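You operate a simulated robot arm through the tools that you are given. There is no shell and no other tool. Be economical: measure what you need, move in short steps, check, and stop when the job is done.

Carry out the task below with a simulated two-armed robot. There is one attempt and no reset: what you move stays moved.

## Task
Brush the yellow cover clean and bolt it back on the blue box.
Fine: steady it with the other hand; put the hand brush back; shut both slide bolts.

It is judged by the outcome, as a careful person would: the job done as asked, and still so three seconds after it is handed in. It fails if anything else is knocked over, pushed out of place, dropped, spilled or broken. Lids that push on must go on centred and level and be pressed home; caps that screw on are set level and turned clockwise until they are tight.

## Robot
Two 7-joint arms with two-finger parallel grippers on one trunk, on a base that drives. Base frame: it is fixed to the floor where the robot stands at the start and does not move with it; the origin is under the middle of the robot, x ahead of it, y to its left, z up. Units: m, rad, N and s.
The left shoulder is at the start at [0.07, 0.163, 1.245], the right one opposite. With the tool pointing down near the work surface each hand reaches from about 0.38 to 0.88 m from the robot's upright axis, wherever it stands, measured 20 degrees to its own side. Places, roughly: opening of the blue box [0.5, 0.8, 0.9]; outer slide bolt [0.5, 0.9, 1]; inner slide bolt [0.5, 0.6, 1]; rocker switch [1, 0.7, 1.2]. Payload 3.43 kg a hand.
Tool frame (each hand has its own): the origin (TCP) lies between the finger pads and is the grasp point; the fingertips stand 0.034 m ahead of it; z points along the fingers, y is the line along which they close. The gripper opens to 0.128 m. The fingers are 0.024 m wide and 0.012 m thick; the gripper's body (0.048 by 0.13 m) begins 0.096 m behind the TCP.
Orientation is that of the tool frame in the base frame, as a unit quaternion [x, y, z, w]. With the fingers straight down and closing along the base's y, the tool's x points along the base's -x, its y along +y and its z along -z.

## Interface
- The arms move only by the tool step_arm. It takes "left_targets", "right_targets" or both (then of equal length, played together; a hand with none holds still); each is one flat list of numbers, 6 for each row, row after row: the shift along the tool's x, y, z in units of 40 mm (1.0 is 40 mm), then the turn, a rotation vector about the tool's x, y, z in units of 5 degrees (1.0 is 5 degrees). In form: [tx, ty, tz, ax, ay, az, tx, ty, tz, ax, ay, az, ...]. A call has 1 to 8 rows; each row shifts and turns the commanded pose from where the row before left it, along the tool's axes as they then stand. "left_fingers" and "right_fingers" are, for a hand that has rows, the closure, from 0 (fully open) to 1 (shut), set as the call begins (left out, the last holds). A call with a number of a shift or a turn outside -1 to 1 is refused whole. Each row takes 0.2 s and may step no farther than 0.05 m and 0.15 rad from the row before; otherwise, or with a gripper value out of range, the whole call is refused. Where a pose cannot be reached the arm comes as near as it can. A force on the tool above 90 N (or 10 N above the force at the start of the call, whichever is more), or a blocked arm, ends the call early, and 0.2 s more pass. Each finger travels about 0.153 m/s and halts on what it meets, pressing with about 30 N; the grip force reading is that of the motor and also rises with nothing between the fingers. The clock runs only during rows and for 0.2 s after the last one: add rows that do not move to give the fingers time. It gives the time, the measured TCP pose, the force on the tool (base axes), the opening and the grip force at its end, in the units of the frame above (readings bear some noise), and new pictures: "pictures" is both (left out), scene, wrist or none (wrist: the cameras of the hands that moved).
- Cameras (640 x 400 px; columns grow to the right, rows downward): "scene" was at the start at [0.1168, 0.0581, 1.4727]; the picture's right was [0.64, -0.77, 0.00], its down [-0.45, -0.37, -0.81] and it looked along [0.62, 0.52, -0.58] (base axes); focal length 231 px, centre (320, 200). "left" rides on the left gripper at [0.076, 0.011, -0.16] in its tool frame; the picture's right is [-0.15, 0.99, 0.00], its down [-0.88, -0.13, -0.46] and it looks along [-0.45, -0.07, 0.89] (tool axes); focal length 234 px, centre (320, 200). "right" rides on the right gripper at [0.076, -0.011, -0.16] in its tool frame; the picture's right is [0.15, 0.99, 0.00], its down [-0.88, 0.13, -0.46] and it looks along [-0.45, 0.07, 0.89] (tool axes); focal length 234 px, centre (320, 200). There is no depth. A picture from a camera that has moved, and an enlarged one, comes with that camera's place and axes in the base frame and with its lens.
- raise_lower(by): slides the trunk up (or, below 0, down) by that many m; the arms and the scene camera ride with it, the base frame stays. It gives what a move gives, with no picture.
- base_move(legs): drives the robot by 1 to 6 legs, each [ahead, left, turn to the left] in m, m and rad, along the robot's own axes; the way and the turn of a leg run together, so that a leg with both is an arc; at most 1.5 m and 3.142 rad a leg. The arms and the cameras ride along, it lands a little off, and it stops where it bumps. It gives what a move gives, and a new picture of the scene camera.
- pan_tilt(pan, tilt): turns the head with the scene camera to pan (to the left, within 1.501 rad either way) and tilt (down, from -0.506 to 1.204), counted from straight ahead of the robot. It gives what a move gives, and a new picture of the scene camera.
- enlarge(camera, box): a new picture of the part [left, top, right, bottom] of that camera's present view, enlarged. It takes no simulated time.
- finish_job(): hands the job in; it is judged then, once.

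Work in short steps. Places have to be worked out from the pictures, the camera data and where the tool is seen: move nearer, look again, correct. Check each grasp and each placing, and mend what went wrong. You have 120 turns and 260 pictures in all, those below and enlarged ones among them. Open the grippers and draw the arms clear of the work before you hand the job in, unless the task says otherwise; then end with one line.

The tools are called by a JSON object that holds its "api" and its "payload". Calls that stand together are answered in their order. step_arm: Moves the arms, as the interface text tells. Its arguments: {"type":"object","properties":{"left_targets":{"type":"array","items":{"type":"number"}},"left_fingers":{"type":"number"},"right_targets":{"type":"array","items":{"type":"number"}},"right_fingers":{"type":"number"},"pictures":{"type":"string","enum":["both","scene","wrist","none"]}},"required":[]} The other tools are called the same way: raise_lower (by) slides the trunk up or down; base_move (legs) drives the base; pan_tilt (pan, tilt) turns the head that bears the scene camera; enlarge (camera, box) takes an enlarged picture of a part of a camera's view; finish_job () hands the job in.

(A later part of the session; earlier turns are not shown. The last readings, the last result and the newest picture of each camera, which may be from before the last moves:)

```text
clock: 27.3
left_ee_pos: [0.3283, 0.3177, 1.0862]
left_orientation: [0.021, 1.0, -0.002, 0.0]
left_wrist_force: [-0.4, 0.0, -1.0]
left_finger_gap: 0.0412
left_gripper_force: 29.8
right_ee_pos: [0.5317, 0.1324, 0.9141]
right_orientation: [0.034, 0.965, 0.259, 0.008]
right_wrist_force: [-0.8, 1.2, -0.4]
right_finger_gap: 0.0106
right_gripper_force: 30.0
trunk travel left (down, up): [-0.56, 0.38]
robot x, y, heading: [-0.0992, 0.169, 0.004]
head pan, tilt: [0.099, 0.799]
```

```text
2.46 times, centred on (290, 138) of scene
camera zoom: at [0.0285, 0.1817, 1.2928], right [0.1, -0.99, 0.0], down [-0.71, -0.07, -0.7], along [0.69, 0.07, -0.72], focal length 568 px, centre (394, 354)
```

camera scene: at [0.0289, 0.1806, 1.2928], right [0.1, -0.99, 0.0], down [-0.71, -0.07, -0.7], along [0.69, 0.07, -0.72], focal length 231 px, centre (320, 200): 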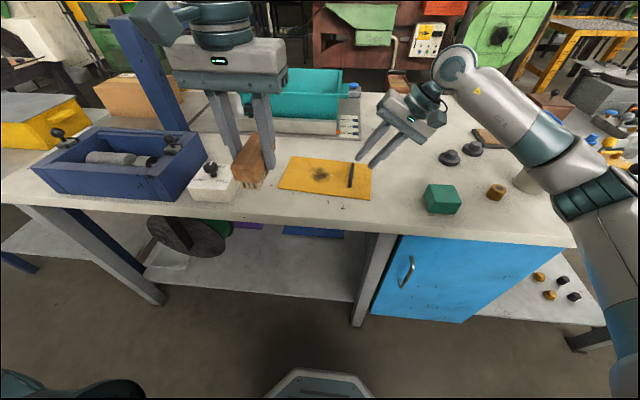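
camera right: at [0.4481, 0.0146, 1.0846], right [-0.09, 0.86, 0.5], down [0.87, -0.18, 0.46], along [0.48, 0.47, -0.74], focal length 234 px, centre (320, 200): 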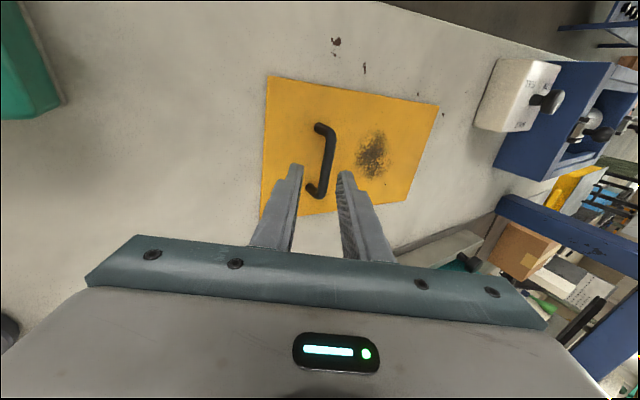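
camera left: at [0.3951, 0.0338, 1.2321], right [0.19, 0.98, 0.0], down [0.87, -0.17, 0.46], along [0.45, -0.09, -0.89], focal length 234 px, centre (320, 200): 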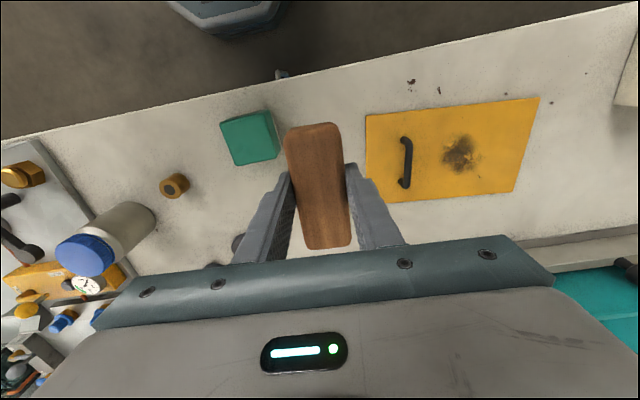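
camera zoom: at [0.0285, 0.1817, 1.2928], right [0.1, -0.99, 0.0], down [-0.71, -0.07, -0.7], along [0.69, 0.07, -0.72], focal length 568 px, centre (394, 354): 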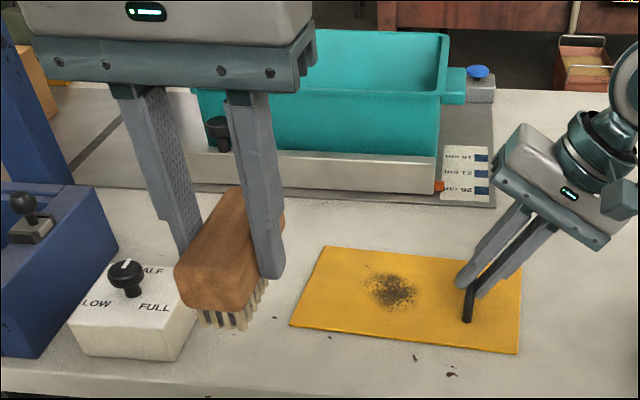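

The handle is held with a 10.6 mm gap and the cover has not moved. I bring the brush over the smudge at z≈1.0.

{"api": "step_arm", "payload": {"left_targets": [-0.875, -0.24, 0.36, 0, 0, 0, -0.875, -0.24, 0.36, 0, 0, 0, -0.875, -0.24, 0.36, 0, 0, 0, -0.875, -0.24, 0.36, 0, 0, 0, -0.875, -0.24, 0.36, 0, 0, 0, -0.875, -0.24, 0.36, 0, 0, 0], "pictures": "both"}}

{"api": "enlarge", "payload": {"camera": "scene", "box": [240, 80, 440, 215]}}

```text
clock: 28.7
left_ee_pos: [0.4383, 0.3076, 1.0403]
left_orientation: [0.021, 1.0, -0.001, 0.0]
left_wrist_force: [-0.5, -0.6, -1.5]
left_finger_gap: 0.0413
left_gripper_force: 30.1
left hand out of reach, approached as far as the arm can: row 2, 3, 4, 5, 6
right_ee_pos: [0.5306, 0.1318, 0.9138]
right_orientation: [0.035, 0.965, 0.258, 0.008]
right_wrist_force: [1.0, -0.4, 0.1]
right_finger_gap: 0.0103
right_gripper_force: 29.9
trunk travel left (down, up): [-0.56, 0.38]
robot x, y, heading: [-0.1062, 0.1757, -0.001]
head pan, tilt: [0.099, 0.799]
camera scene: at [0.0283, 0.1816, 1.2928], right [0.1, -0.99, 0.0], down [-0.71, -0.07, -0.7], along [0.69, 0.07, -0.72], focal length 231 px, centre (320, 200)
camera left: at [0.3623, 0.3229, 1.2005], right [0.19, 0.98, 0.0], down [0.87, -0.17, 0.46], along [0.45, -0.09, -0.89], focal length 234 px, centre (320, 200)
```

scene: 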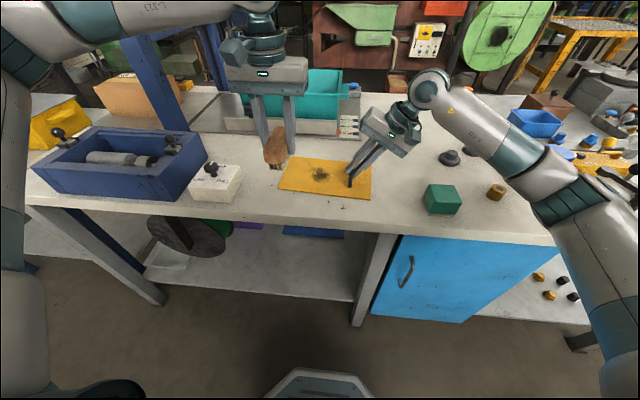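
left: 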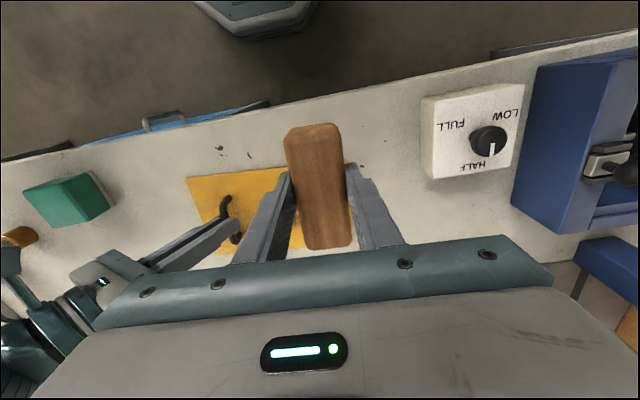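

```text
2.96 times, centred on (340, 148) of scene
camera zoom: at [0.0283, 0.1816, 1.2928], right [0.1, -0.99, 0.0], down [-0.71, -0.07, -0.7], along [0.69, 0.07, -0.72], focal length 684 px, centre (261, 356)
```

zoom: 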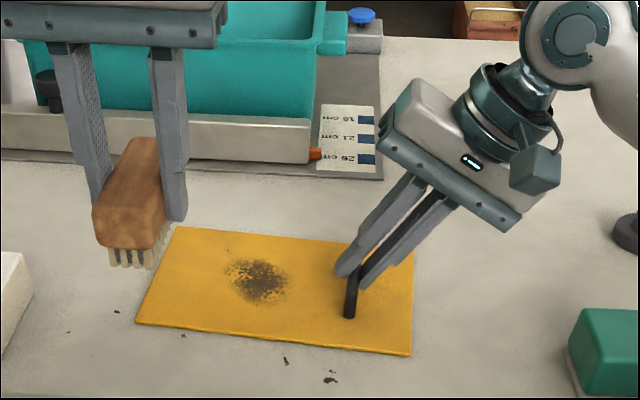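

The left arm hits a limit again near 14° off the robot's axis. I test whether turning its yaw the other way frees it.

{"api": "step_arm", "payload": {"left_targets": [0, 0, 0, 0, 0, -1, 0, 0, 0, 0, 0, -1, 0, 0, 0, 0, 0, -1, 0, 0, 0, 0, 0, -1, -0.6, 0, 0, 0, 0, 0, -0.6, 0, 0, 0, 0, 0], "pictures": "none"}}

```text
clock: 30.1
left_ee_pos: [0.4756, 0.3278, 1.045]
left_orientation: [-0.153, 0.988, -0.001, 0.0]
left_wrist_force: [-0.1, -0.5, -0.5]
left_finger_gap: 0.0412
left_gripper_force: 30.4
left hand out of reach, approached as far as the arm can: row 5, 6
right_ee_pos: [0.5312, 0.1318, 0.913]
right_orientation: [0.034, 0.965, 0.259, 0.009]
right_wrist_force: [1.2, -0.2, -0.8]
right_finger_gap: 0.0104
right_gripper_force: 30.2
trunk travel left (down, up): [-0.56, 0.38]
robot x, y, heading: [-0.1001, 0.1716, -0.001]
head pan, tilt: [0.099, 0.799]
```

That gains little, so the base must shift right. I release the handle, draw the right hand back along its fingers, and move the base 0.17 m to the right.

{"api": "step_arm", "payload": {"right_targets": [0, 0, 0, 0, 0, 0, 0, 0, -0.75, 0, 0, 0, 0, 0, -0.75, 0, 0, 0, 0, 0, -1, 0, 0, 0], "right_fingers": 0.77, "left_targets": [0, 0, 0, 0, 0, 1, 0, 0, 0, 0, 0, 1, 0, 0, 0, 0, 0, 1, 0, 0, 0, 0, 0, 1], "pictures": "none"}}

{"api": "base_move", "payload": {"legs": [[0, -0.17, 0]]}}

```text
clock: 31.1
left_ee_pos: [0.4759, 0.3279, 1.0456]
left_orientation: [0.022, 1.0, -0.001, 0.001]
left_wrist_force: [-0.5, 0.6, -1.0]
left_finger_gap: 0.0415
left_gripper_force: 29.7
right_ee_pos: [0.5283, 0.081, 1.0007]
right_orientation: [0.034, 0.965, 0.259, 0.009]
right_wrist_force: [-0.2, 0.3, 0.0]
right_finger_gap: 0.0294
right_gripper_force: 0.1
trunk travel left (down, up): [-0.56, 0.38]
robot x, y, heading: [-0.1059, 0.1712, -0.004]
head pan, tilt: [0.099, 0.799]
```

```text
clock: 32.5
left_ee_pos: [0.4754, 0.1595, 1.0446]
left_orientation: [0.021, 1.0, -0.001, 0.0]
left_wrist_force: [-0.5, -1.0, -1.5]
left_finger_gap: 0.0415
left_gripper_force: 29.9
right_ee_pos: [0.5291, -0.0874, 0.9999]
right_orientation: [0.033, 0.965, 0.259, 0.008]
right_wrist_force: [1.0, 0.5, -0.2]
right_finger_gap: 0.0292
right_gripper_force: 0.0
trunk travel left (down, up): [-0.56, 0.38]
robot x, y, heading: [-0.1026, 0.0007, 0.004]
head pan, tilt: [0.099, 0.799]
camera scene: at [0.0285, 0.0117, 1.2928], right [0.1, -0.99, 0.0], down [-0.71, -0.07, -0.7], along [0.69, 0.07, -0.72], focal length 231 px, centre (320, 200)
```

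scene: 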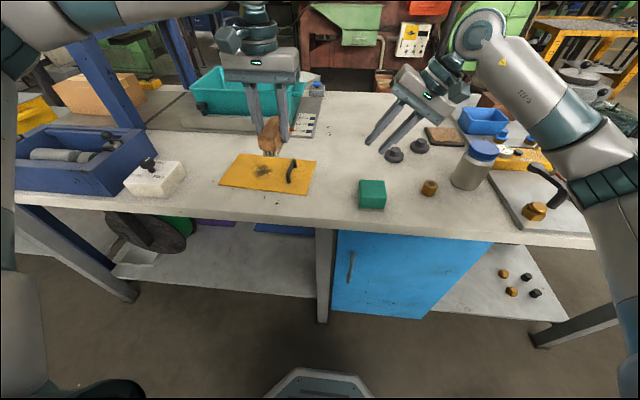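

I move both hands together: the right back to its pre-grasp beside the handle, the left to (0.538, 0.26).

{"api": "step_arm", "payload": {"left_targets": [-0.31, 0.53, 0, 0, 0, 0, -0.31, 0.53, 0, 0, 0, 0, -0.31, 0.53, 0, 0, 0, 0, -0.31, 0.53, 0, 0, 0, 0, -0.31, 0.53, 0, 0, 0, 0], "right_targets": [0, 0.73, 0.42, 0, 0, 0, 0, 0.73, 0.42, 0, 0, 0, 0, 0.73, 0.42, 0, 0, 0, 0, 0.73, 0.42, 0, 0, 0, 0, 0.73, 0.42, 0, 0, 0], "pictures": "both"}}

```text
clock: 33.7
left_ee_pos: [0.5438, 0.2642, 1.0446]
left_orientation: [0.021, 1.0, -0.002, 0.0]
left_wrist_force: [0.5, 0.6, -0.6]
left_finger_gap: 0.0413
left_gripper_force: 29.8
right_ee_pos: [0.5397, 0.0829, 0.9982]
right_orientation: [0.033, 0.966, 0.258, 0.008]
right_wrist_force: [-0.1, 0.1, 0.2]
right_finger_gap: 0.0294
right_gripper_force: 0.0
trunk travel left (down, up): [-0.56, 0.38]
robot x, y, heading: [-0.1032, -0.0002, 0.004]
head pan, tilt: [0.099, 0.799]
camera scene: at [0.029, 0.0138, 1.2927], right [0.1, -0.99, 0.0], down [-0.71, -0.07, -0.7], along [0.69, 0.07, -0.72], focal length 231 px, centre (320, 200)
camera right: at [0.4585, -0.0022, 1.132], right [-0.09, 0.87, 0.49], down [0.87, -0.17, 0.46], along [0.48, 0.47, -0.74], focal length 234 px, centre (320, 200)
camera left: at [0.468, 0.2791, 1.2047], right [0.19, 0.98, 0.0], down [0.87, -0.17, 0.46], along [0.45, -0.09, -0.89], focal length 234 px, centre (320, 200)
```

scene: 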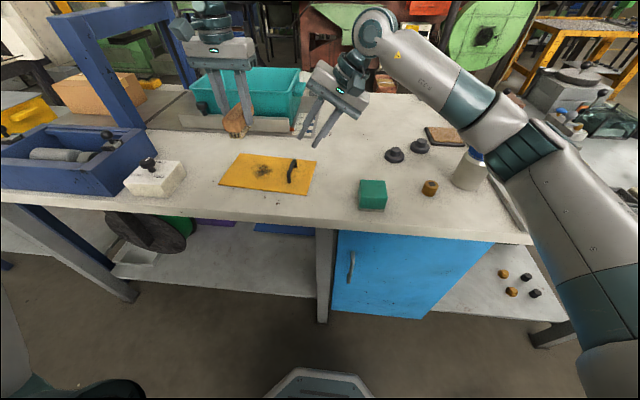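
right: 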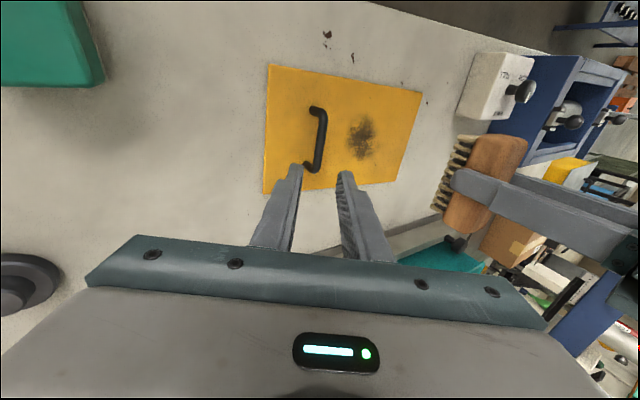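
left: 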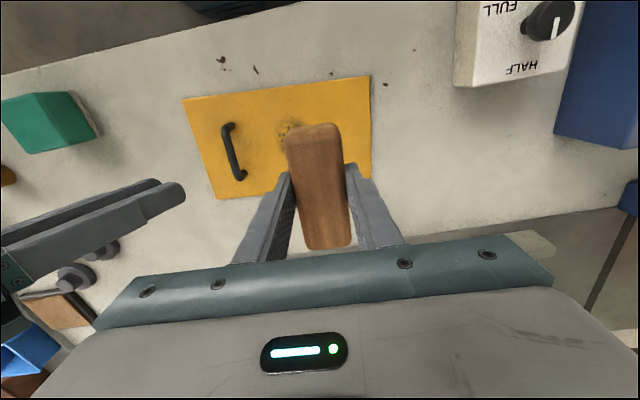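

Both are reachable here. The right hand advances to the earlier grasp pose (0.531, 0.131, 0.9125) and grips the bar.

{"api": "step_arm", "payload": {"right_targets": [0.15, 0, 0.6, 0, 0, 0, 0.15, 0, 0.6, 0, 0, 0, 0, 0, 0.6, 0, 0, 0, 0, 0, 0.64, 0, 0, 0], "pictures": "none"}}

{"api": "enlarge", "payload": {"camera": "right", "box": [200, 40, 520, 240]}}

```text
clock: 34.7
left_ee_pos: [0.5429, 0.2629, 1.0451]
left_orientation: [0.021, 1.0, -0.001, 0.0]
left_wrist_force: [0.7, -0.1, -1.6]
left_finger_gap: 0.0411
left_gripper_force: 29.8
right_ee_pos: [0.5335, 0.1308, 0.9163]
right_orientation: [0.034, 0.965, 0.259, 0.008]
right_wrist_force: [1.1, -0.3, -0.6]
right_finger_gap: 0.0294
right_gripper_force: 0.2
trunk travel left (down, up): [-0.56, 0.38]
robot x, y, heading: [-0.1016, 0.0008, 0.004]
head pan, tilt: [0.099, 0.799]
```

```text
2.00 times, centred on (360, 140) of right
camera zoom: at [0.4517, 0.0459, 1.0472], right [-0.09, 0.86, 0.49], down [0.87, -0.17, 0.46], along [0.48, 0.47, -0.74], focal length 468 px, centre (240, 320)
```

zoom: 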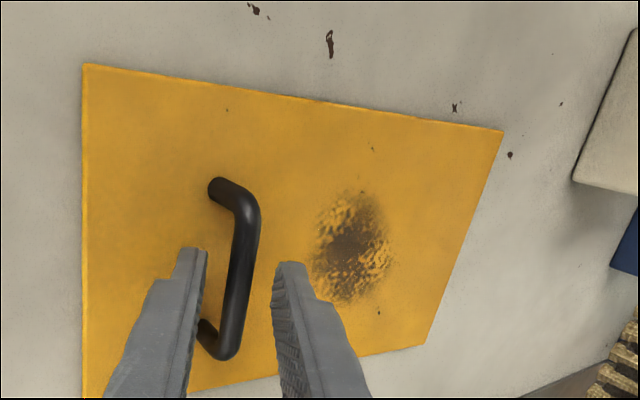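

In place. I close on the handle while the left hand lowers the brush to just above the cover, at z≈0.935.

{"api": "step_arm", "payload": {"right_targets": [0, 0, 0, 0, 0, 0, 0, 0, 0, 0, 0, 0, 0, 0, 0, 0, 0, 0, 0, 0, 0, 0, 0, 0], "right_fingers": 1, "left_targets": [0, -0.2, 0, 0, 0, 0, 0, -0.2, 0.9, 0, 0, 0, 0, 0, 0.9, 0, 0, 0, 0, 0, 0.95, 0, 0, 0], "pictures": "both"}}

{"api": "enlarge", "payload": {"camera": "scene", "box": [180, 80, 380, 215]}}

```text
clock: 35.7
left_ee_pos: [0.5423, 0.2474, 0.9318]
left_orientation: [0.021, 1.0, -0.001, 0.0]
left_wrist_force: [0.6, 0.6, -1.6]
left_finger_gap: 0.0415
left_gripper_force: 30.2
right_ee_pos: [0.5335, 0.131, 0.9151]
right_orientation: [0.033, 0.965, 0.258, 0.008]
right_wrist_force: [0.5, 1.8, 0.3]
right_finger_gap: 0.0105
right_gripper_force: 30.3
trunk travel left (down, up): [-0.56, 0.38]
robot x, y, heading: [-0.1008, 0.0005, -0.004]
head pan, tilt: [0.099, 0.799]
camera scene: at [0.0295, 0.0126, 1.2928], right [0.1, -0.99, 0.0], down [-0.71, -0.07, -0.7], along [0.69, 0.07, -0.72], focal length 231 px, centre (320, 200)
camera right: at [0.452, 0.0455, 1.0474], right [-0.09, 0.86, 0.49], down [0.87, -0.17, 0.46], along [0.48, 0.47, -0.74], focal length 234 px, centre (320, 200)
camera left: at [0.4656, 0.2614, 1.0933], right [0.19, 0.98, 0.0], down [0.87, -0.17, 0.46], along [0.45, -0.09, -0.89], focal length 234 px, centre (320, 200)
```

scene: 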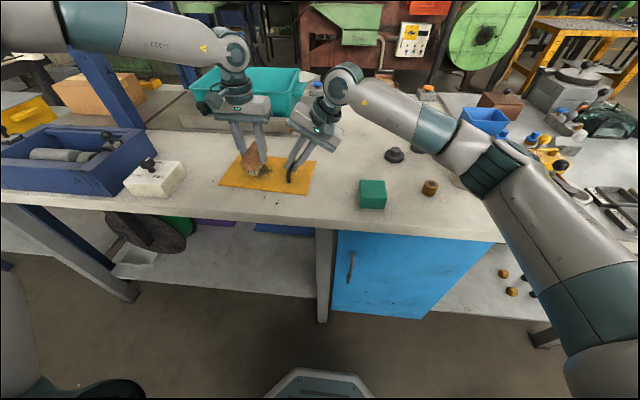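
right: 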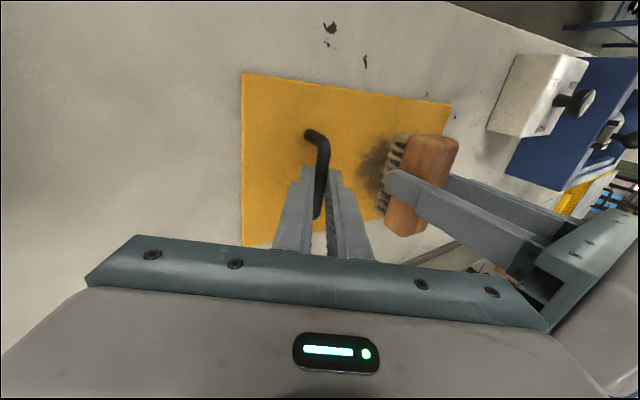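
left: 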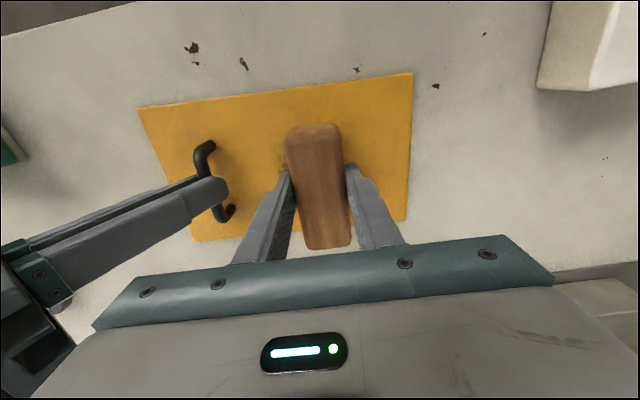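

```text
2.96 times, centred on (280, 148) of scene
camera zoom: at [0.0295, 0.0126, 1.2928], right [0.1, -0.99, 0.0], down [-0.71, -0.07, -0.7], along [0.69, 0.07, -0.72], focal length 684 px, centre (438, 356)
```

zoom: 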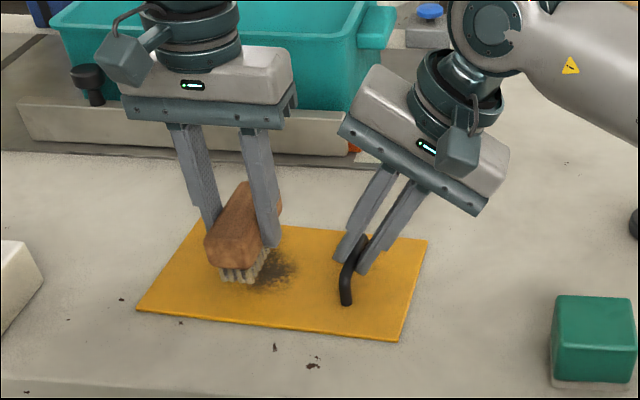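

All set: the handle is held and the brush is over the smudge. I lower gently onto the cover, watching the force.

{"api": "step_arm", "payload": {"left_targets": [0, 0, 0.2, 0, 0, 0, 0, 0, 0.15, 0, 0, 0, 0, 0, 0.08, 0, 0, 0], "pictures": "none"}}

```text
clock: 36.5
left_ee_pos: [0.5406, 0.2468, 0.9174]
left_orientation: [0.021, 1.0, -0.001, -0.001]
left_wrist_force: [0.1, 0.5, 1.4]
left_finger_gap: 0.0414
left_gripper_force: 29.8
right_ee_pos: [0.5335, 0.1289, 0.915]
right_orientation: [0.034, 0.965, 0.259, 0.009]
right_wrist_force: [0.5, 0.0, -0.2]
right_finger_gap: 0.0107
right_gripper_force: 29.8
trunk travel left (down, up): [-0.56, 0.38]
robot x, y, heading: [-0.1038, -0.001, -0.001]
head pan, tilt: [0.099, 0.799]
```

Contact begins at z≈0.917. I press about 2 mm more and brush back and forth along y.

{"api": "step_arm", "payload": {"left_targets": [0, 0, 0.06, 0, 0, 0, 0, -0.4, 0, 0, 0, 0, 0, -0.5, 0, 0, 0, 0, 0, 0.5, 0, 0, 0, 0, 0, 0.5, 0, 0, 0, 0, 0, -0.5, 0, 0, 0, 0, 0, -0.5, 0, 0, 0, 0, 0, 0.5, 0, 0, 0, 0], "pictures": "scene"}}

{"api": "enlarge", "payload": {"camera": "right", "box": [200, 40, 520, 240]}}

```text
clock: 38.3
left_ee_pos: [0.5414, 0.227, 0.9169]
left_orientation: [0.022, 1.0, -0.002, 0.002]
left_wrist_force: [-0.9, -10.8, 26.2]
left_finger_gap: 0.0415
left_gripper_force: 29.8
right_ee_pos: [0.5316, 0.1301, 0.9162]
right_orientation: [0.033, 0.965, 0.26, 0.009]
right_wrist_force: [1.0, 8.2, -15.0]
right_finger_gap: 0.0107
right_gripper_force: 29.8
trunk travel left (down, up): [-0.56, 0.38]
robot x, y, heading: [-0.1013, 0.0048, -0.0]
head pan, tilt: [0.099, 0.799]
camera scene: at [0.0275, 0.0118, 1.2929], right [0.1, -0.99, 0.0], down [-0.71, -0.07, -0.7], along [0.69, 0.07, -0.72], focal length 231 px, centre (320, 200)
```

scene: 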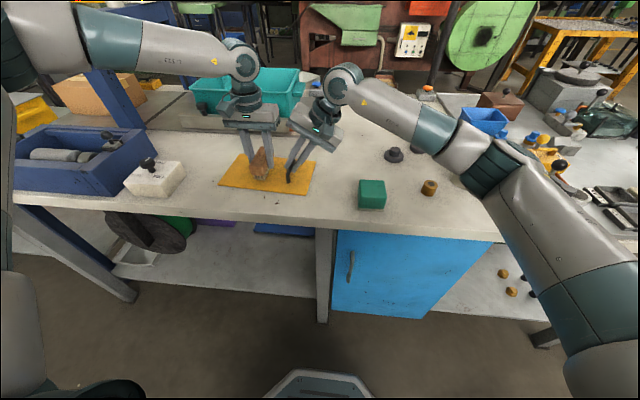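

```text
2.00 times, centred on (360, 140) of right
camera zoom: at [0.45, 0.0452, 1.0481], right [-0.09, 0.86, 0.5], down [0.87, -0.17, 0.46], along [0.48, 0.47, -0.74], focal length 468 px, centre (240, 320)
```

zoom: 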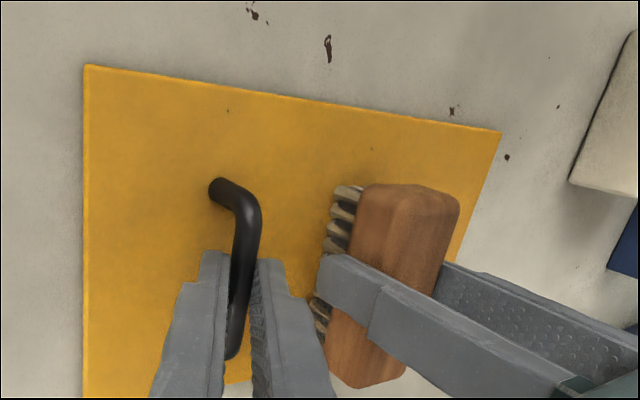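

It presses with 26 N and brushes well, and the cover stays put. I make more strokes over the full width, then lift and inspect.

{"api": "step_arm", "payload": {"left_targets": [0, 0.5, 0, 0, 0, 0, 0, 0.4, 0, 0, 0, 0, 0, -0.5, 0, 0, 0, 0, 0, -0.5, 0, 0, 0, 0, -0.3, 0.4, 0, 0, 0, 0, 0.6, -0.4, 0, 0, 0, 0, 0, 0.5, 0, 0, 0, 0, 0, 0.5, 0, 0, 0, 0], "pictures": "none"}}

{"api": "step_arm", "payload": {"left_targets": [0, 0, -1, 0, 0, 0, 0, 0.3, -1, 0, 0, 0, 0, 0.5, -0.5, 0, 0, 0, 0, 0.5, 0, 0, 0, 0], "pictures": "none"}}

{"api": "enlarge", "payload": {"camera": "right", "box": [200, 40, 520, 240]}}

{"api": "enlarge", "payload": {"camera": "scene", "box": [180, 80, 380, 215]}}

```text
clock: 40.1
left_ee_pos: [0.5294, 0.2655, 0.9152]
left_orientation: [0.021, 1.0, -0.001, 0.001]
left_wrist_force: [0.5, -7.4, 20.2]
left_finger_gap: 0.0415
left_gripper_force: 29.5
right_ee_pos: [0.5327, 0.1294, 0.9158]
right_orientation: [0.033, 0.965, 0.259, 0.009]
right_wrist_force: [0.0, 5.6, -7.1]
right_finger_gap: 0.0103
right_gripper_force: 29.8
trunk travel left (down, up): [-0.56, 0.38]
robot x, y, heading: [-0.1029, 0.0023, 0.001]
head pan, tilt: [0.099, 0.799]
```

```text
clock: 41.1
left_ee_pos: [0.5337, 0.3209, 1.0152]
left_orientation: [0.022, 1.0, -0.001, 0.0]
left_wrist_force: [0.6, 0.9, -1.4]
left_finger_gap: 0.0415
left_gripper_force: 29.6
right_ee_pos: [0.5323, 0.1302, 0.9159]
right_orientation: [0.033, 0.965, 0.259, 0.009]
right_wrist_force: [-0.4, 1.0, 0.1]
right_finger_gap: 0.0105
right_gripper_force: 30.2
trunk travel left (down, up): [-0.56, 0.38]
robot x, y, heading: [-0.1026, 0.0026, -0.001]
head pan, tilt: [0.099, 0.799]
```

```text
2.00 times, centred on (360, 140) of right
camera zoom: at [0.4514, 0.0457, 1.0478], right [-0.09, 0.86, 0.49], down [0.87, -0.17, 0.46], along [0.48, 0.47, -0.74], focal length 468 px, centre (240, 320)
```

zoom: 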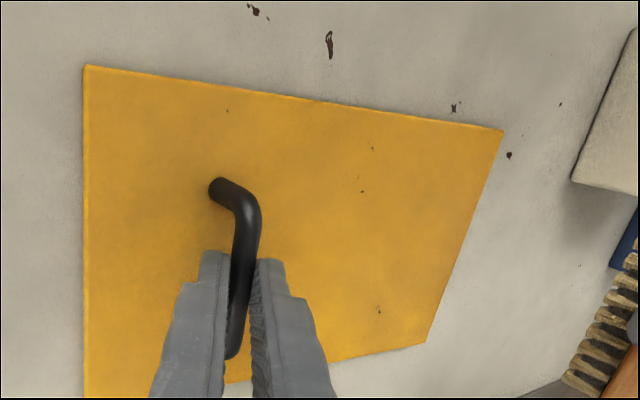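

```text
2.96 times, centred on (280, 148) of scene
camera zoom: at [0.0287, 0.0129, 1.2928], right [0.1, -0.99, 0.0], down [-0.71, -0.07, -0.7], along [0.69, 0.07, -0.72], focal length 684 px, centre (438, 356)
```

zoom: 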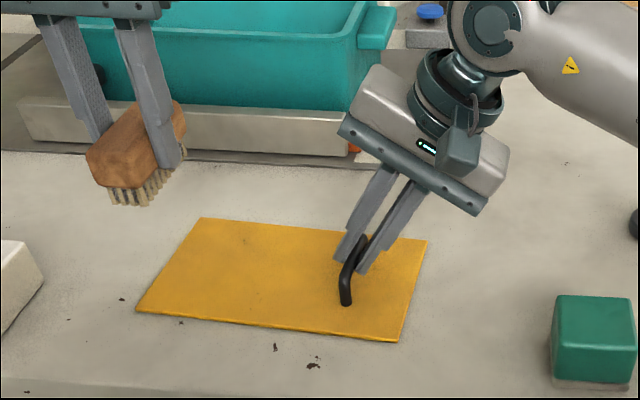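

The smudge is gone. I zoom in on the few tiny specks left.

{"api": "enlarge", "payload": {"camera": "right", "box": [300, 80, 460, 220]}}

```text
2.86 times, centred on (380, 150) of right
camera zoom: at [0.4514, 0.0457, 1.0478], right [-0.09, 0.86, 0.49], down [0.87, -0.17, 0.46], along [0.48, 0.47, -0.74], focal length 669 px, centre (149, 343)
```

zoom: 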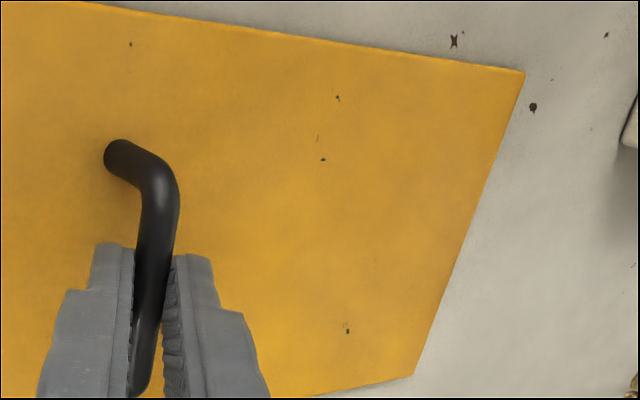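

Only paint chips like those on the bench remain, so the cover is clean. I release the handle, retract the right hand up and back, then drive right to put the brush back.

{"api": "step_arm", "payload": {"right_targets": [0, 0, 0, 0, 0, 0, 0, 0, -0.8, 0, 0, 0, 0, 0, -1, 0, 0, 0, 0, 0, -1, 0, 0, 0, 0.6, 0.4, -0.7, 0, 0, 0, 0.6, 0.4, -0.7, 0, 0, 0, 0.6, 0.4, -0.7, 0, 0, 0, 0.6, 0.4, -0.7, 0, 0, 0], "right_fingers": 0.7, "left_targets": [0, 0, 0, 0, 0, 0, 0, 0, 0, 0, 0, 0, 0, 0, -0.3, 0, 0, 0, 0, 0, -0.3, 0, 0, 0, 0, 0, 0, 0, 0, 0, 0, 0, 0, 0, 0, 0, 0, 0, 0, 0, 0, 0, 0, 0, 0, 0, 0, 0], "pictures": "none"}}

{"api": "base_move", "payload": {"legs": [[0, -0.29, 0]]}}

```text
clock: 42.9
left_ee_pos: [0.5332, 0.3202, 1.0401]
left_orientation: [0.022, 1.0, -0.001, 0.002]
left_wrist_force: [0.1, -0.4, -1.4]
left_finger_gap: 0.0415
left_gripper_force: 29.8
right_ee_pos: [0.4303, 0.0821, 1.1448]
right_orientation: [0.033, 0.965, 0.259, 0.009]
right_wrist_force: [-0.3, 0.2, -0.5]
right_finger_gap: 0.0383
right_gripper_force: 0.1
trunk travel left (down, up): [-0.56, 0.38]
robot x, y, heading: [-0.101, 0.0003, -0.003]
head pan, tilt: [0.099, 0.799]
```

```text
clock: 44.9
left_ee_pos: [0.5334, 0.0315, 1.0385]
left_orientation: [0.02, 1.0, -0.001, 0.001]
left_wrist_force: [0.3, -1.0, -2.0]
left_finger_gap: 0.0413
left_gripper_force: 30.0
right_ee_pos: [0.4315, -0.207, 1.1439]
right_orientation: [0.033, 0.965, 0.259, 0.008]
right_wrist_force: [0.2, -0.2, -0.6]
right_finger_gap: 0.0381
right_gripper_force: 0.1
trunk travel left (down, up): [-0.56, 0.38]
robot x, y, heading: [-0.102, -0.2888, 0.001]
head pan, tilt: [0.099, 0.799]
camera scene: at [0.0289, -0.276, 1.2928], right [0.1, -0.99, 0.0], down [-0.71, -0.07, -0.7], along [0.69, 0.07, -0.72], focal length 231 px, centre (320, 200)
```

scene: 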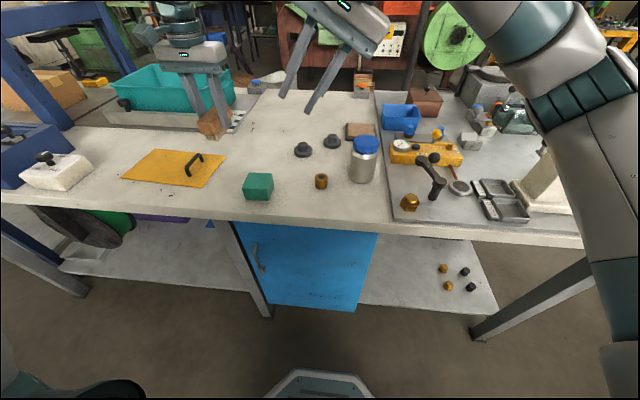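

I move the brush over its original place at (0.475, 0.0), staying a bit above the bench to check reach first.

{"api": "step_arm", "payload": {"left_targets": [0.49, -0.28, 0.4, 0, 0, 0, 0.49, -0.28, 0.4, 0, 0, 0, 0.49, -0.28, 0.4, 0, 0, 0, 0, 0, 0.7, 0, 0, 0], "pictures": "wrist"}}

{"api": "enlarge", "payload": {"camera": "scene", "box": [160, 90, 320, 220]}}

```text
clock: 45.9
left_ee_pos: [0.4763, 0.0009, 0.9622]
left_orientation: [0.021, 1.0, -0.002, 0.0]
left_wrist_force: [0.5, -0.1, -0.4]
left_finger_gap: 0.0415
left_gripper_force: 30.0
right_ee_pos: [0.4337, -0.2063, 1.1436]
right_orientation: [0.033, 0.965, 0.259, 0.007]
right_wrist_force: [0.3, -0.3, 0.5]
right_finger_gap: 0.0381
right_gripper_force: 0.1
trunk travel left (down, up): [-0.56, 0.38]
robot x, y, heading: [-0.0992, -0.2862, 0.001]
head pan, tilt: [0.099, 0.799]
camera left: at [0.4002, 0.0165, 1.122], right [0.19, 0.98, 0.0], down [0.87, -0.17, 0.46], along [0.45, -0.09, -0.89], focal length 234 px, centre (320, 200)
```

left: 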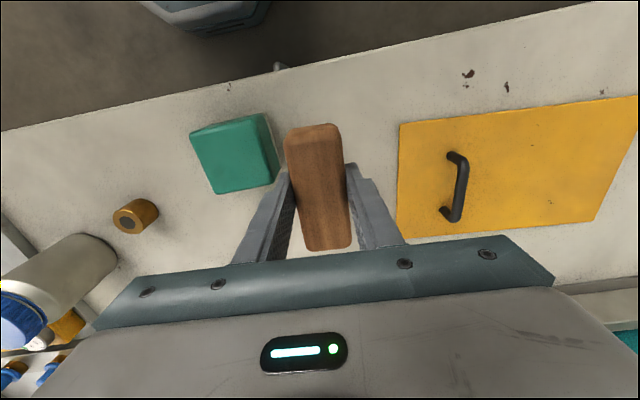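

```text
3.08 times, centred on (240, 155) of scene
camera zoom: at [0.0304, -0.2752, 1.2927], right [0.1, -0.99, 0.0], down [-0.71, -0.07, -0.7], along [0.69, 0.07, -0.72], focal length 710 px, centre (566, 338)
```

zoom: 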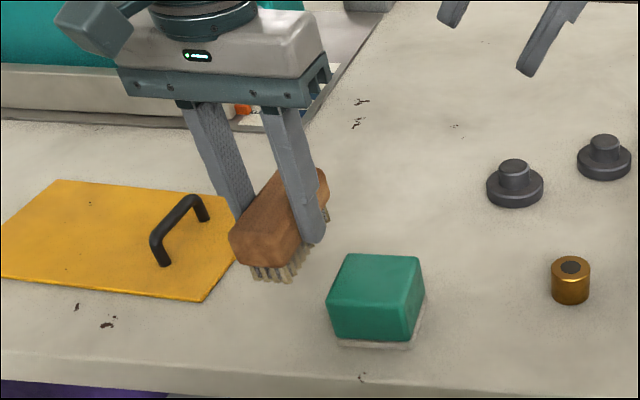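

The reach is fine now. I lower the last 50 mm and check the contact.

{"api": "step_arm", "payload": {"left_targets": [0, 0.05, 0.6, 0, 0, 0, 0, 0, 0.45, 0, 0, 0, 0, 0, 0.17, 0, 0, 0], "pictures": "none"}}

{"api": "enlarge", "payload": {"camera": "scene", "box": [180, 110, 300, 210]}}

```text
clock: 46.7
left_ee_pos: [0.4745, 0.003, 0.9148]
left_orientation: [0.021, 1.0, -0.001, 0.001]
left_wrist_force: [-0.4, 0.6, -1.1]
left_finger_gap: 0.0414
left_gripper_force: 30.1
right_ee_pos: [0.431, -0.2069, 1.1437]
right_orientation: [0.033, 0.965, 0.258, 0.009]
right_wrist_force: [-0.2, 0.1, -0.3]
right_finger_gap: 0.0385
right_gripper_force: 0.0
trunk travel left (down, up): [-0.56, 0.38]
robot x, y, heading: [-0.104, -0.2828, 0.001]
head pan, tilt: [0.099, 0.799]
```

```text
4.00 times, centred on (240, 160) of scene
camera zoom: at [0.0287, -0.2758, 1.2929], right [0.1, -0.99, 0.0], down [-0.71, -0.07, -0.7], along [0.69, 0.07, -0.72], focal length 923 px, centre (640, 360)
```

zoom: 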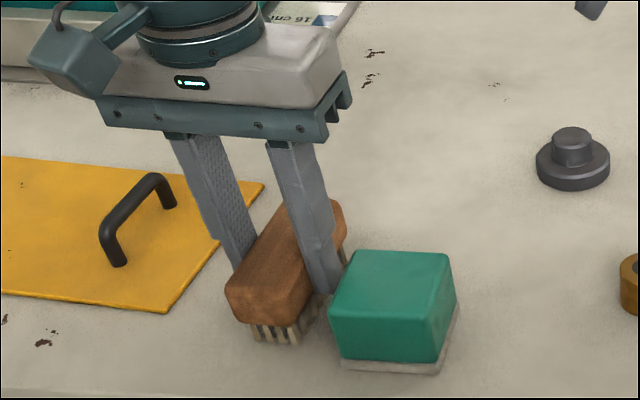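

Nearly down, with no contact yet. I lower 3 mm more, open slightly so as not to touch the green block, and rise.

{"api": "step_arm", "payload": {"left_targets": [0, 0, 0.09, 0, 0, 0], "pictures": "none"}}

{"api": "step_arm", "payload": {"left_targets": [0, 0, 0, 0, 0, 0, 0, 0, 0, 0, 0, 0, 0, 0, -0.5, 0, 0, 0, 0, 0, -1, 0, 0, 0, 0, 0, -1, 0, 0, 0, 0, 0, -1, 0, 0, 0], "left_fingers": 0.59, "pictures": "wrist"}}

{"api": "enlarge", "payload": {"camera": "scene", "box": [100, 80, 340, 220]}}

```text
clock: 47.1
left_ee_pos: [0.4748, 0.002, 0.9108]
left_orientation: [0.021, 1.0, -0.001, 0.001]
left_wrist_force: [0.4, 0.4, 0.3]
left_finger_gap: 0.0414
left_gripper_force: 29.7
right_ee_pos: [0.4325, -0.2063, 1.1431]
right_orientation: [0.033, 0.965, 0.258, 0.01]
right_wrist_force: [-0.5, 0.1, 0.5]
right_finger_gap: 0.0383
right_gripper_force: 0.1
trunk travel left (down, up): [-0.56, 0.38]
robot x, y, heading: [-0.0995, -0.2891, -0.002]
head pan, tilt: [0.099, 0.799]
```

```text
clock: 48.5
left_ee_pos: [0.4729, 0.0017, 1.05]
left_orientation: [0.021, 1.0, 0.001, 0.001]
left_wrist_force: [0.0, -0.7, -0.4]
left_finger_gap: 0.0527
left_gripper_force: 0.1
right_ee_pos: [0.4301, -0.2074, 1.1439]
right_orientation: [0.033, 0.965, 0.258, 0.009]
right_wrist_force: [-0.5, -0.4, 0.7]
right_finger_gap: 0.0384
right_gripper_force: 0.1
trunk travel left (down, up): [-0.56, 0.38]
robot x, y, heading: [-0.1013, -0.2873, 0.001]
head pan, tilt: [0.099, 0.799]
camera left: at [0.3962, 0.0163, 1.2105], right [0.19, 0.98, 0.0], down [0.87, -0.17, 0.46], along [0.45, -0.09, -0.89], focal length 234 px, centre (320, 200)
```

left: 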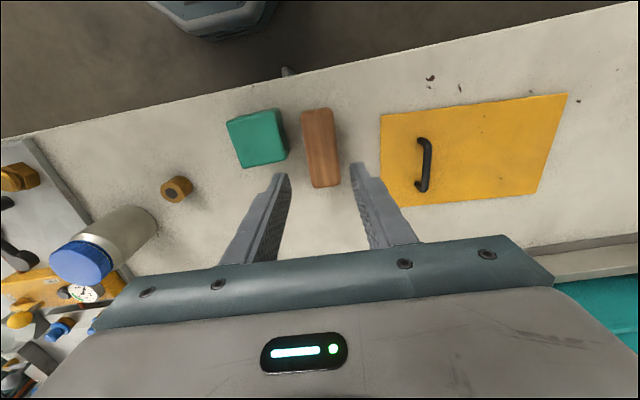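

```text
2.67 times, centred on (220, 150) of scene
camera zoom: at [0.0277, -0.2763, 1.2929], right [0.1, -0.99, 0.0], down [-0.71, -0.07, -0.7], along [0.69, 0.07, -0.72], focal length 615 px, centre (587, 333)
```

zoom: 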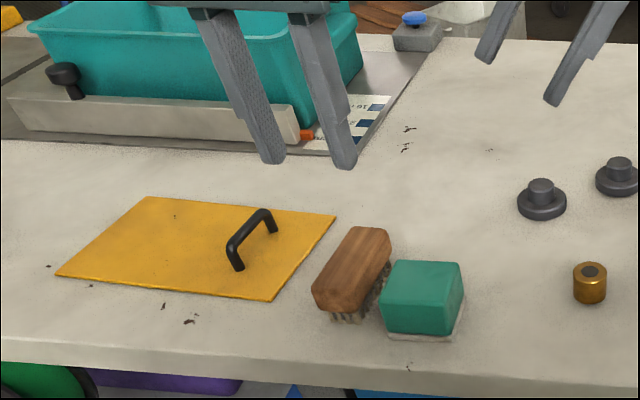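

The brush is back beside the green block, as before. Next I survey the box before carrying the cover: I straighten the right hand, raise the left hand, and drive left.

{"api": "step_arm", "payload": {"right_targets": [0, 0, 0, 1, 0, 0, 0, 0, 0, 1, 0, 0, 0, 0, 0, 1, 0, 0, 0, 0, 0, 1, 0, 0, 0, 0, 0, 1, 0, 0, 0, 0, 0, 1, 0, 0], "left_targets": [0, 0, -0.8, 0, 0, 0, 0, 0, -0.8, 0, 0, 0, 0, 0, -0.8, 0, 0, 0, 0, 0, -0.8, 0, 0, 0, 0, 0, 0, 0, 0, 0, 0, 0, 0, 0, 0, 0], "pictures": "none"}}

{"api": "base_move", "payload": {"legs": [[0, 0.72, 0]]}}

{"api": "pan_tilt", "payload": {"pan": 0.5, "tilt": 0.75}}

{"api": "enlarge", "payload": {"camera": "left", "box": [220, 40, 600, 260]}}

```text
clock: 49.9
left_ee_pos: [0.473, 0.0055, 1.1799]
left_orientation: [0.021, 1.0, 0.0, 0.0]
left_wrist_force: [0.2, 0.2, -0.2]
left_finger_gap: 0.0523
left_gripper_force: 0.1
right_ee_pos: [0.4312, -0.2078, 1.1425]
right_orientation: [0.034, 0.999, -0.001, -0.001]
right_wrist_force: [0.5, -0.1, -0.4]
right_finger_gap: 0.0384
right_gripper_force: 0.0
trunk travel left (down, up): [-0.56, 0.38]
robot x, y, heading: [-0.0993, -0.2876, -0.002]
head pan, tilt: [0.099, 0.799]
```

```text
clock: 53.8
left_ee_pos: [0.4685, 0.7214, 1.1789]
left_orientation: [0.018, 1.0, -0.001, 0.001]
left_wrist_force: [0.4, 0.2, -0.4]
left_finger_gap: 0.0527
left_gripper_force: 0.1
right_ee_pos: [0.4286, 0.5098, 1.1437]
right_orientation: [0.031, 1.0, 0.0, -0.001]
right_wrist_force: [1.0, 0.7, 0.4]
right_finger_gap: 0.0384
right_gripper_force: 0.0
trunk travel left (down, up): [-0.56, 0.38]
robot x, y, heading: [-0.1051, 0.4277, 0.007]
head pan, tilt: [0.099, 0.799]
camera scene: at [0.0262, 0.439, 1.2928], right [0.11, -0.99, 0.0], down [-0.71, -0.08, -0.7], along [0.69, 0.07, -0.72], focal length 231 px, centre (320, 200)
```

scene: 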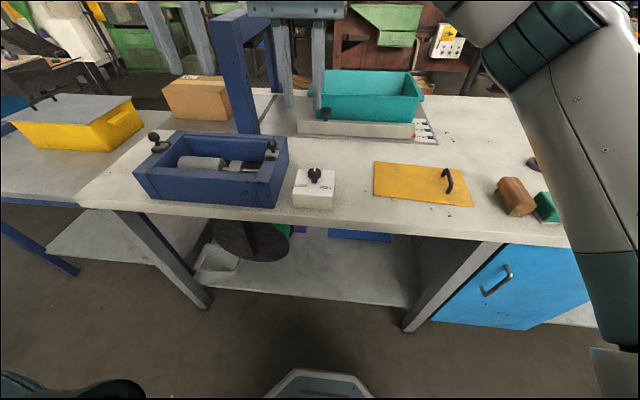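

```text
clock: 54.7
left_ee_pos: [0.468, 0.7195, 1.1792]
left_orientation: [0.019, 1.0, -0.001, 0.0]
left_wrist_force: [-0.5, 0.3, -0.8]
left_finger_gap: 0.0525
left_gripper_force: 0.1
right_ee_pos: [0.4289, 0.5097, 1.144]
right_orientation: [0.031, 1.0, 0.0, 0.0]
right_wrist_force: [0.3, 0.1, -0.5]
right_finger_gap: 0.0382
right_gripper_force: 0.1
trunk travel left (down, up): [-0.56, 0.38]
robot x, y, heading: [-0.1045, 0.4278, 0.008]
head pan, tilt: [0.499, 0.75]
camera scene: at [0.0185, 0.4702, 1.2968], right [0.48, -0.88, 0.0], down [-0.6, -0.33, -0.73], along [0.64, 0.35, -0.68], focal length 231 px, centre (320, 200)
```

scene: 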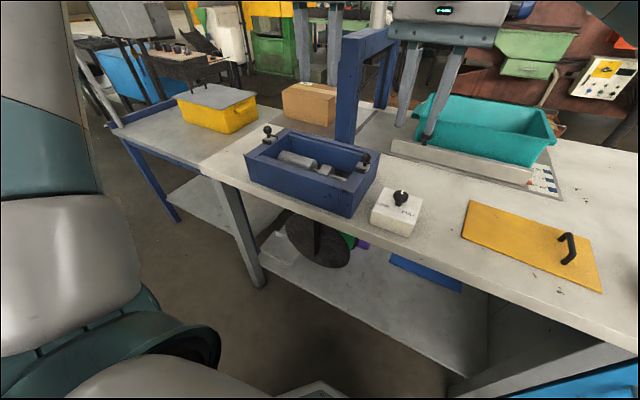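

```text
1.68 times, centred on (410, 150) of left
camera zoom: at [0.3925, 0.7349, 1.3393], right [0.18, 0.98, 0.0], down [0.87, -0.16, 0.46], along [0.45, -0.08, -0.89], focal length 394 px, centre (168, 284)
```

zoom: 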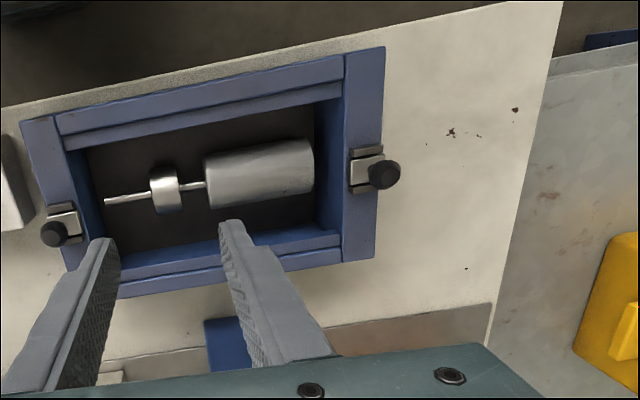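

I look closely at the box to get its height, opening and bolts.

{"api": "enlarge", "payload": {"camera": "scene", "box": [230, 110, 430, 240]}}

{"api": "enlarge", "payload": {"camera": "left", "box": [220, 60, 330, 200]}}

{"api": "enlarge", "payload": {"camera": "left", "box": [380, 60, 490, 200]}}

```text
3.08 times, centred on (330, 175) of scene
camera zoom: at [0.0185, 0.4702, 1.2968], right [0.48, -0.88, 0.0], down [-0.6, -0.33, -0.73], along [0.64, 0.35, -0.68], focal length 710 px, centre (289, 277)
```

zoom: 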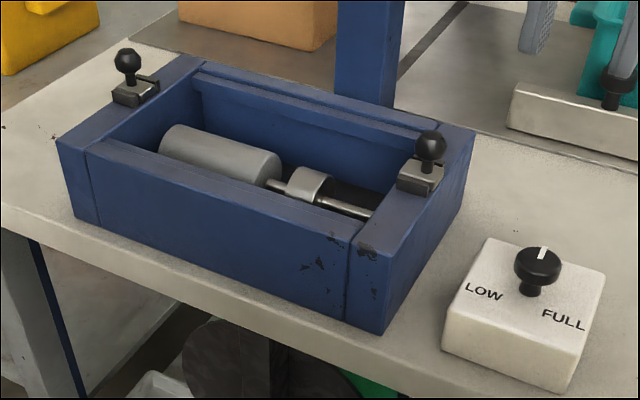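

```text
2.86 times, centred on (275, 130) of left
camera zoom: at [0.3925, 0.7349, 1.3393], right [0.18, 0.98, 0.0], down [0.87, -0.16, 0.46], along [0.45, -0.08, -0.89], focal length 669 px, centre (449, 400)
```

zoom: 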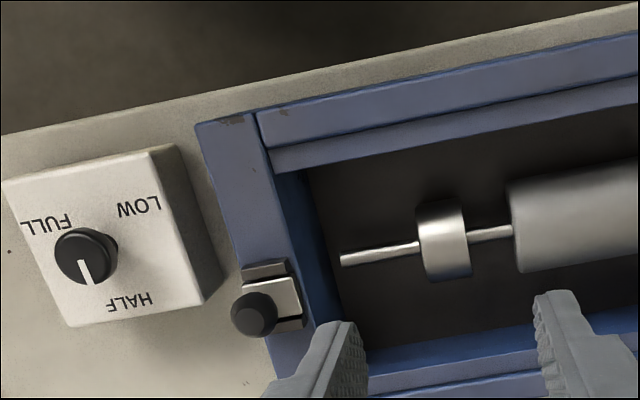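

```text
2.86 times, centred on (435, 130) of left
camera zoom: at [0.3925, 0.7349, 1.3393], right [0.18, 0.98, 0.0], down [0.87, -0.16, 0.46], along [0.45, -0.08, -0.89], focal length 669 px, centre (-9, 400)
```

zoom: 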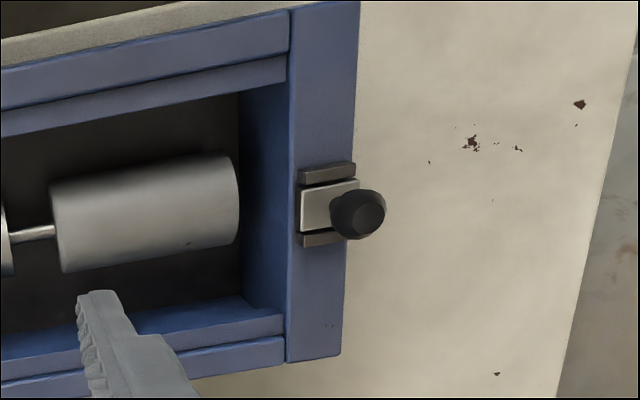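

Box measurements: top at z≈0.94, outer x 0.400–0.604 and y 0.593–0.924, aligned with the base axes. The opening is 0.164 x 0.263 m, centred at (0.502, 0.759). The cover (0.152 x 0.25) has its handle 0.07 off centre on the inner side, so the handle should end at about (0.502, 0.689). I drive back to fetch the cover.

{"api": "base_move", "payload": {"legs": [[0, -0.53, -0.006]]}}

{"api": "step_arm", "payload": {"left_targets": [-0.5, -0.37, 0.9, 0, 0, 0, -0.5, -0.37, 0.9, 0, 0, 0, -0.4, -0.37, 0.9, 0, 0, 0], "left_fingers": 0.7, "right_targets": [0, -1, 0, 0, 0, 0, 0, -1, 0, 0, 0, 0, 0, -1, 0, 0, 0, 0], "pictures": "both"}}

{"api": "enlarge", "payload": {"camera": "left", "box": [160, 20, 480, 220]}}

```text
clock: 57.8
left_ee_pos: [0.4719, 0.1761, 1.1786]
left_orientation: [0.026, 1.0, -0.002, 0.0]
left_wrist_force: [0.1, 0.0, 0.4]
left_finger_gap: 0.0522
left_gripper_force: 0.1
right_ee_pos: [0.4287, -0.0324, 1.1437]
right_orientation: [0.039, 0.999, 0.0, -0.001]
right_wrist_force: [0.0, 0.4, -0.3]
right_finger_gap: 0.0384
right_gripper_force: 0.1
trunk travel left (down, up): [-0.56, 0.38]
robot x, y, heading: [-0.1035, -0.1083, -0.007]
head pan, tilt: [0.499, 0.75]
camera scene: at [0.0183, -0.0665, 1.2968], right [0.47, -0.88, 0.0], down [-0.6, -0.32, -0.73], along [0.65, 0.34, -0.68], focal length 231 px, centre (320, 200)
```

scene: 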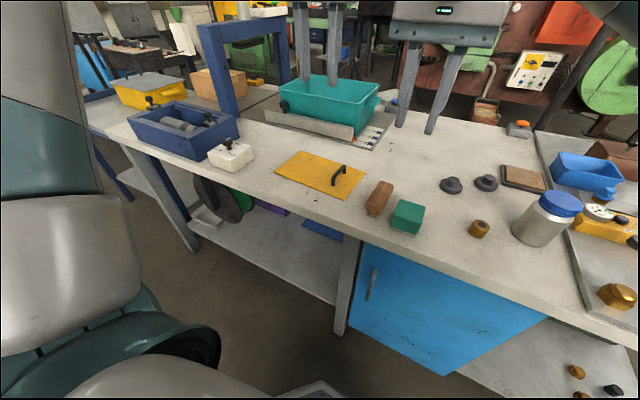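

```text
clock: 58.6
left_ee_pos: [0.5258, 0.1284, 1.0697]
left_orientation: [0.025, 1.0, 0.0, 0.0]
left_wrist_force: [0.0, -0.7, 0.6]
left_finger_gap: 0.0383
left_gripper_force: 0.1
right_ee_pos: [0.4206, -0.1572, 1.1426]
right_orientation: [0.038, 0.999, 0.001, -0.001]
right_wrist_force: [0.0, 0.0, 0.2]
right_finger_gap: 0.0385
right_gripper_force: 0.1
trunk travel left (down, up): [-0.56, 0.38]
robot x, y, heading: [-0.1032, -0.1057, -0.003]
head pan, tilt: [0.499, 0.75]
camera scene: at [0.0197, -0.0681, 1.2968], right [0.47, -0.88, 0.0], down [-0.6, -0.32, -0.73], along [0.64, 0.35, -0.68], focal length 231 px, centre (320, 200)
camera right: at [0.3444, -0.1627, 1.302], right [-0.07, 1.0, 0.0], down [0.89, 0.06, 0.45], along [0.45, 0.03, -0.89], focal length 234 px, centre (320, 200)
camera left: at [0.4504, 0.1434, 1.2297], right [0.2, 0.98, 0.0], down [0.87, -0.18, 0.46], along [0.45, -0.09, -0.89], focal length 234 px, centre (320, 200)
```

scene: 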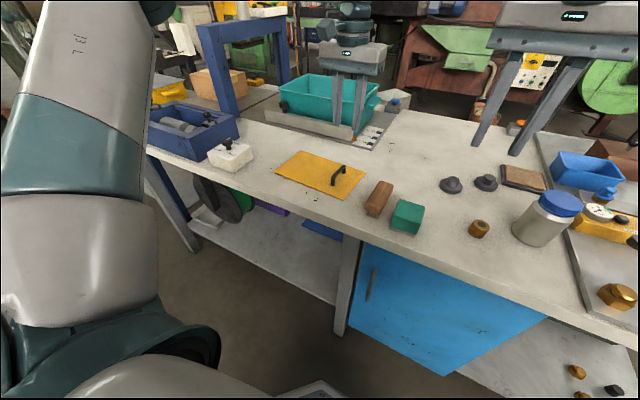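
right: 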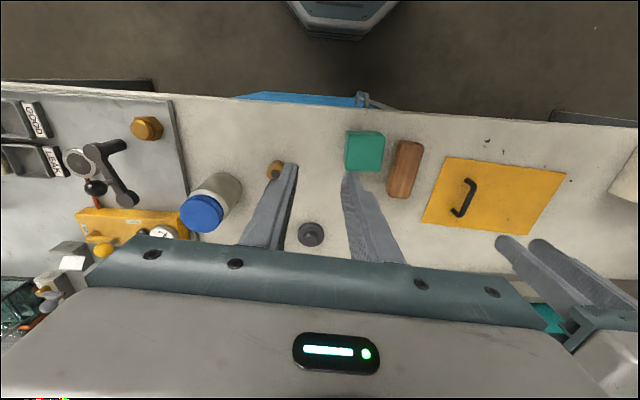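
left: 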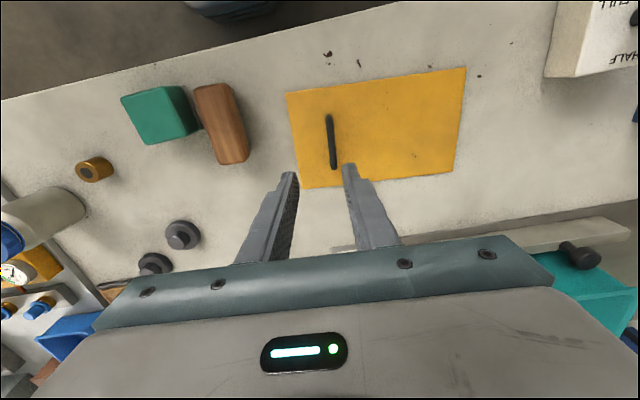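

```text
2.00 times, centred on (320, 120) of left
camera zoom: at [0.4504, 0.1434, 1.2297], right [0.2, 0.98, 0.0], down [0.87, -0.18, 0.46], along [0.45, -0.09, -0.89], focal length 468 px, centre (320, 360)
```

zoom: 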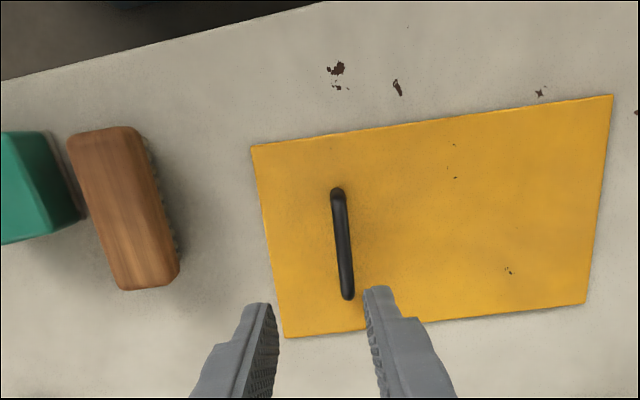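

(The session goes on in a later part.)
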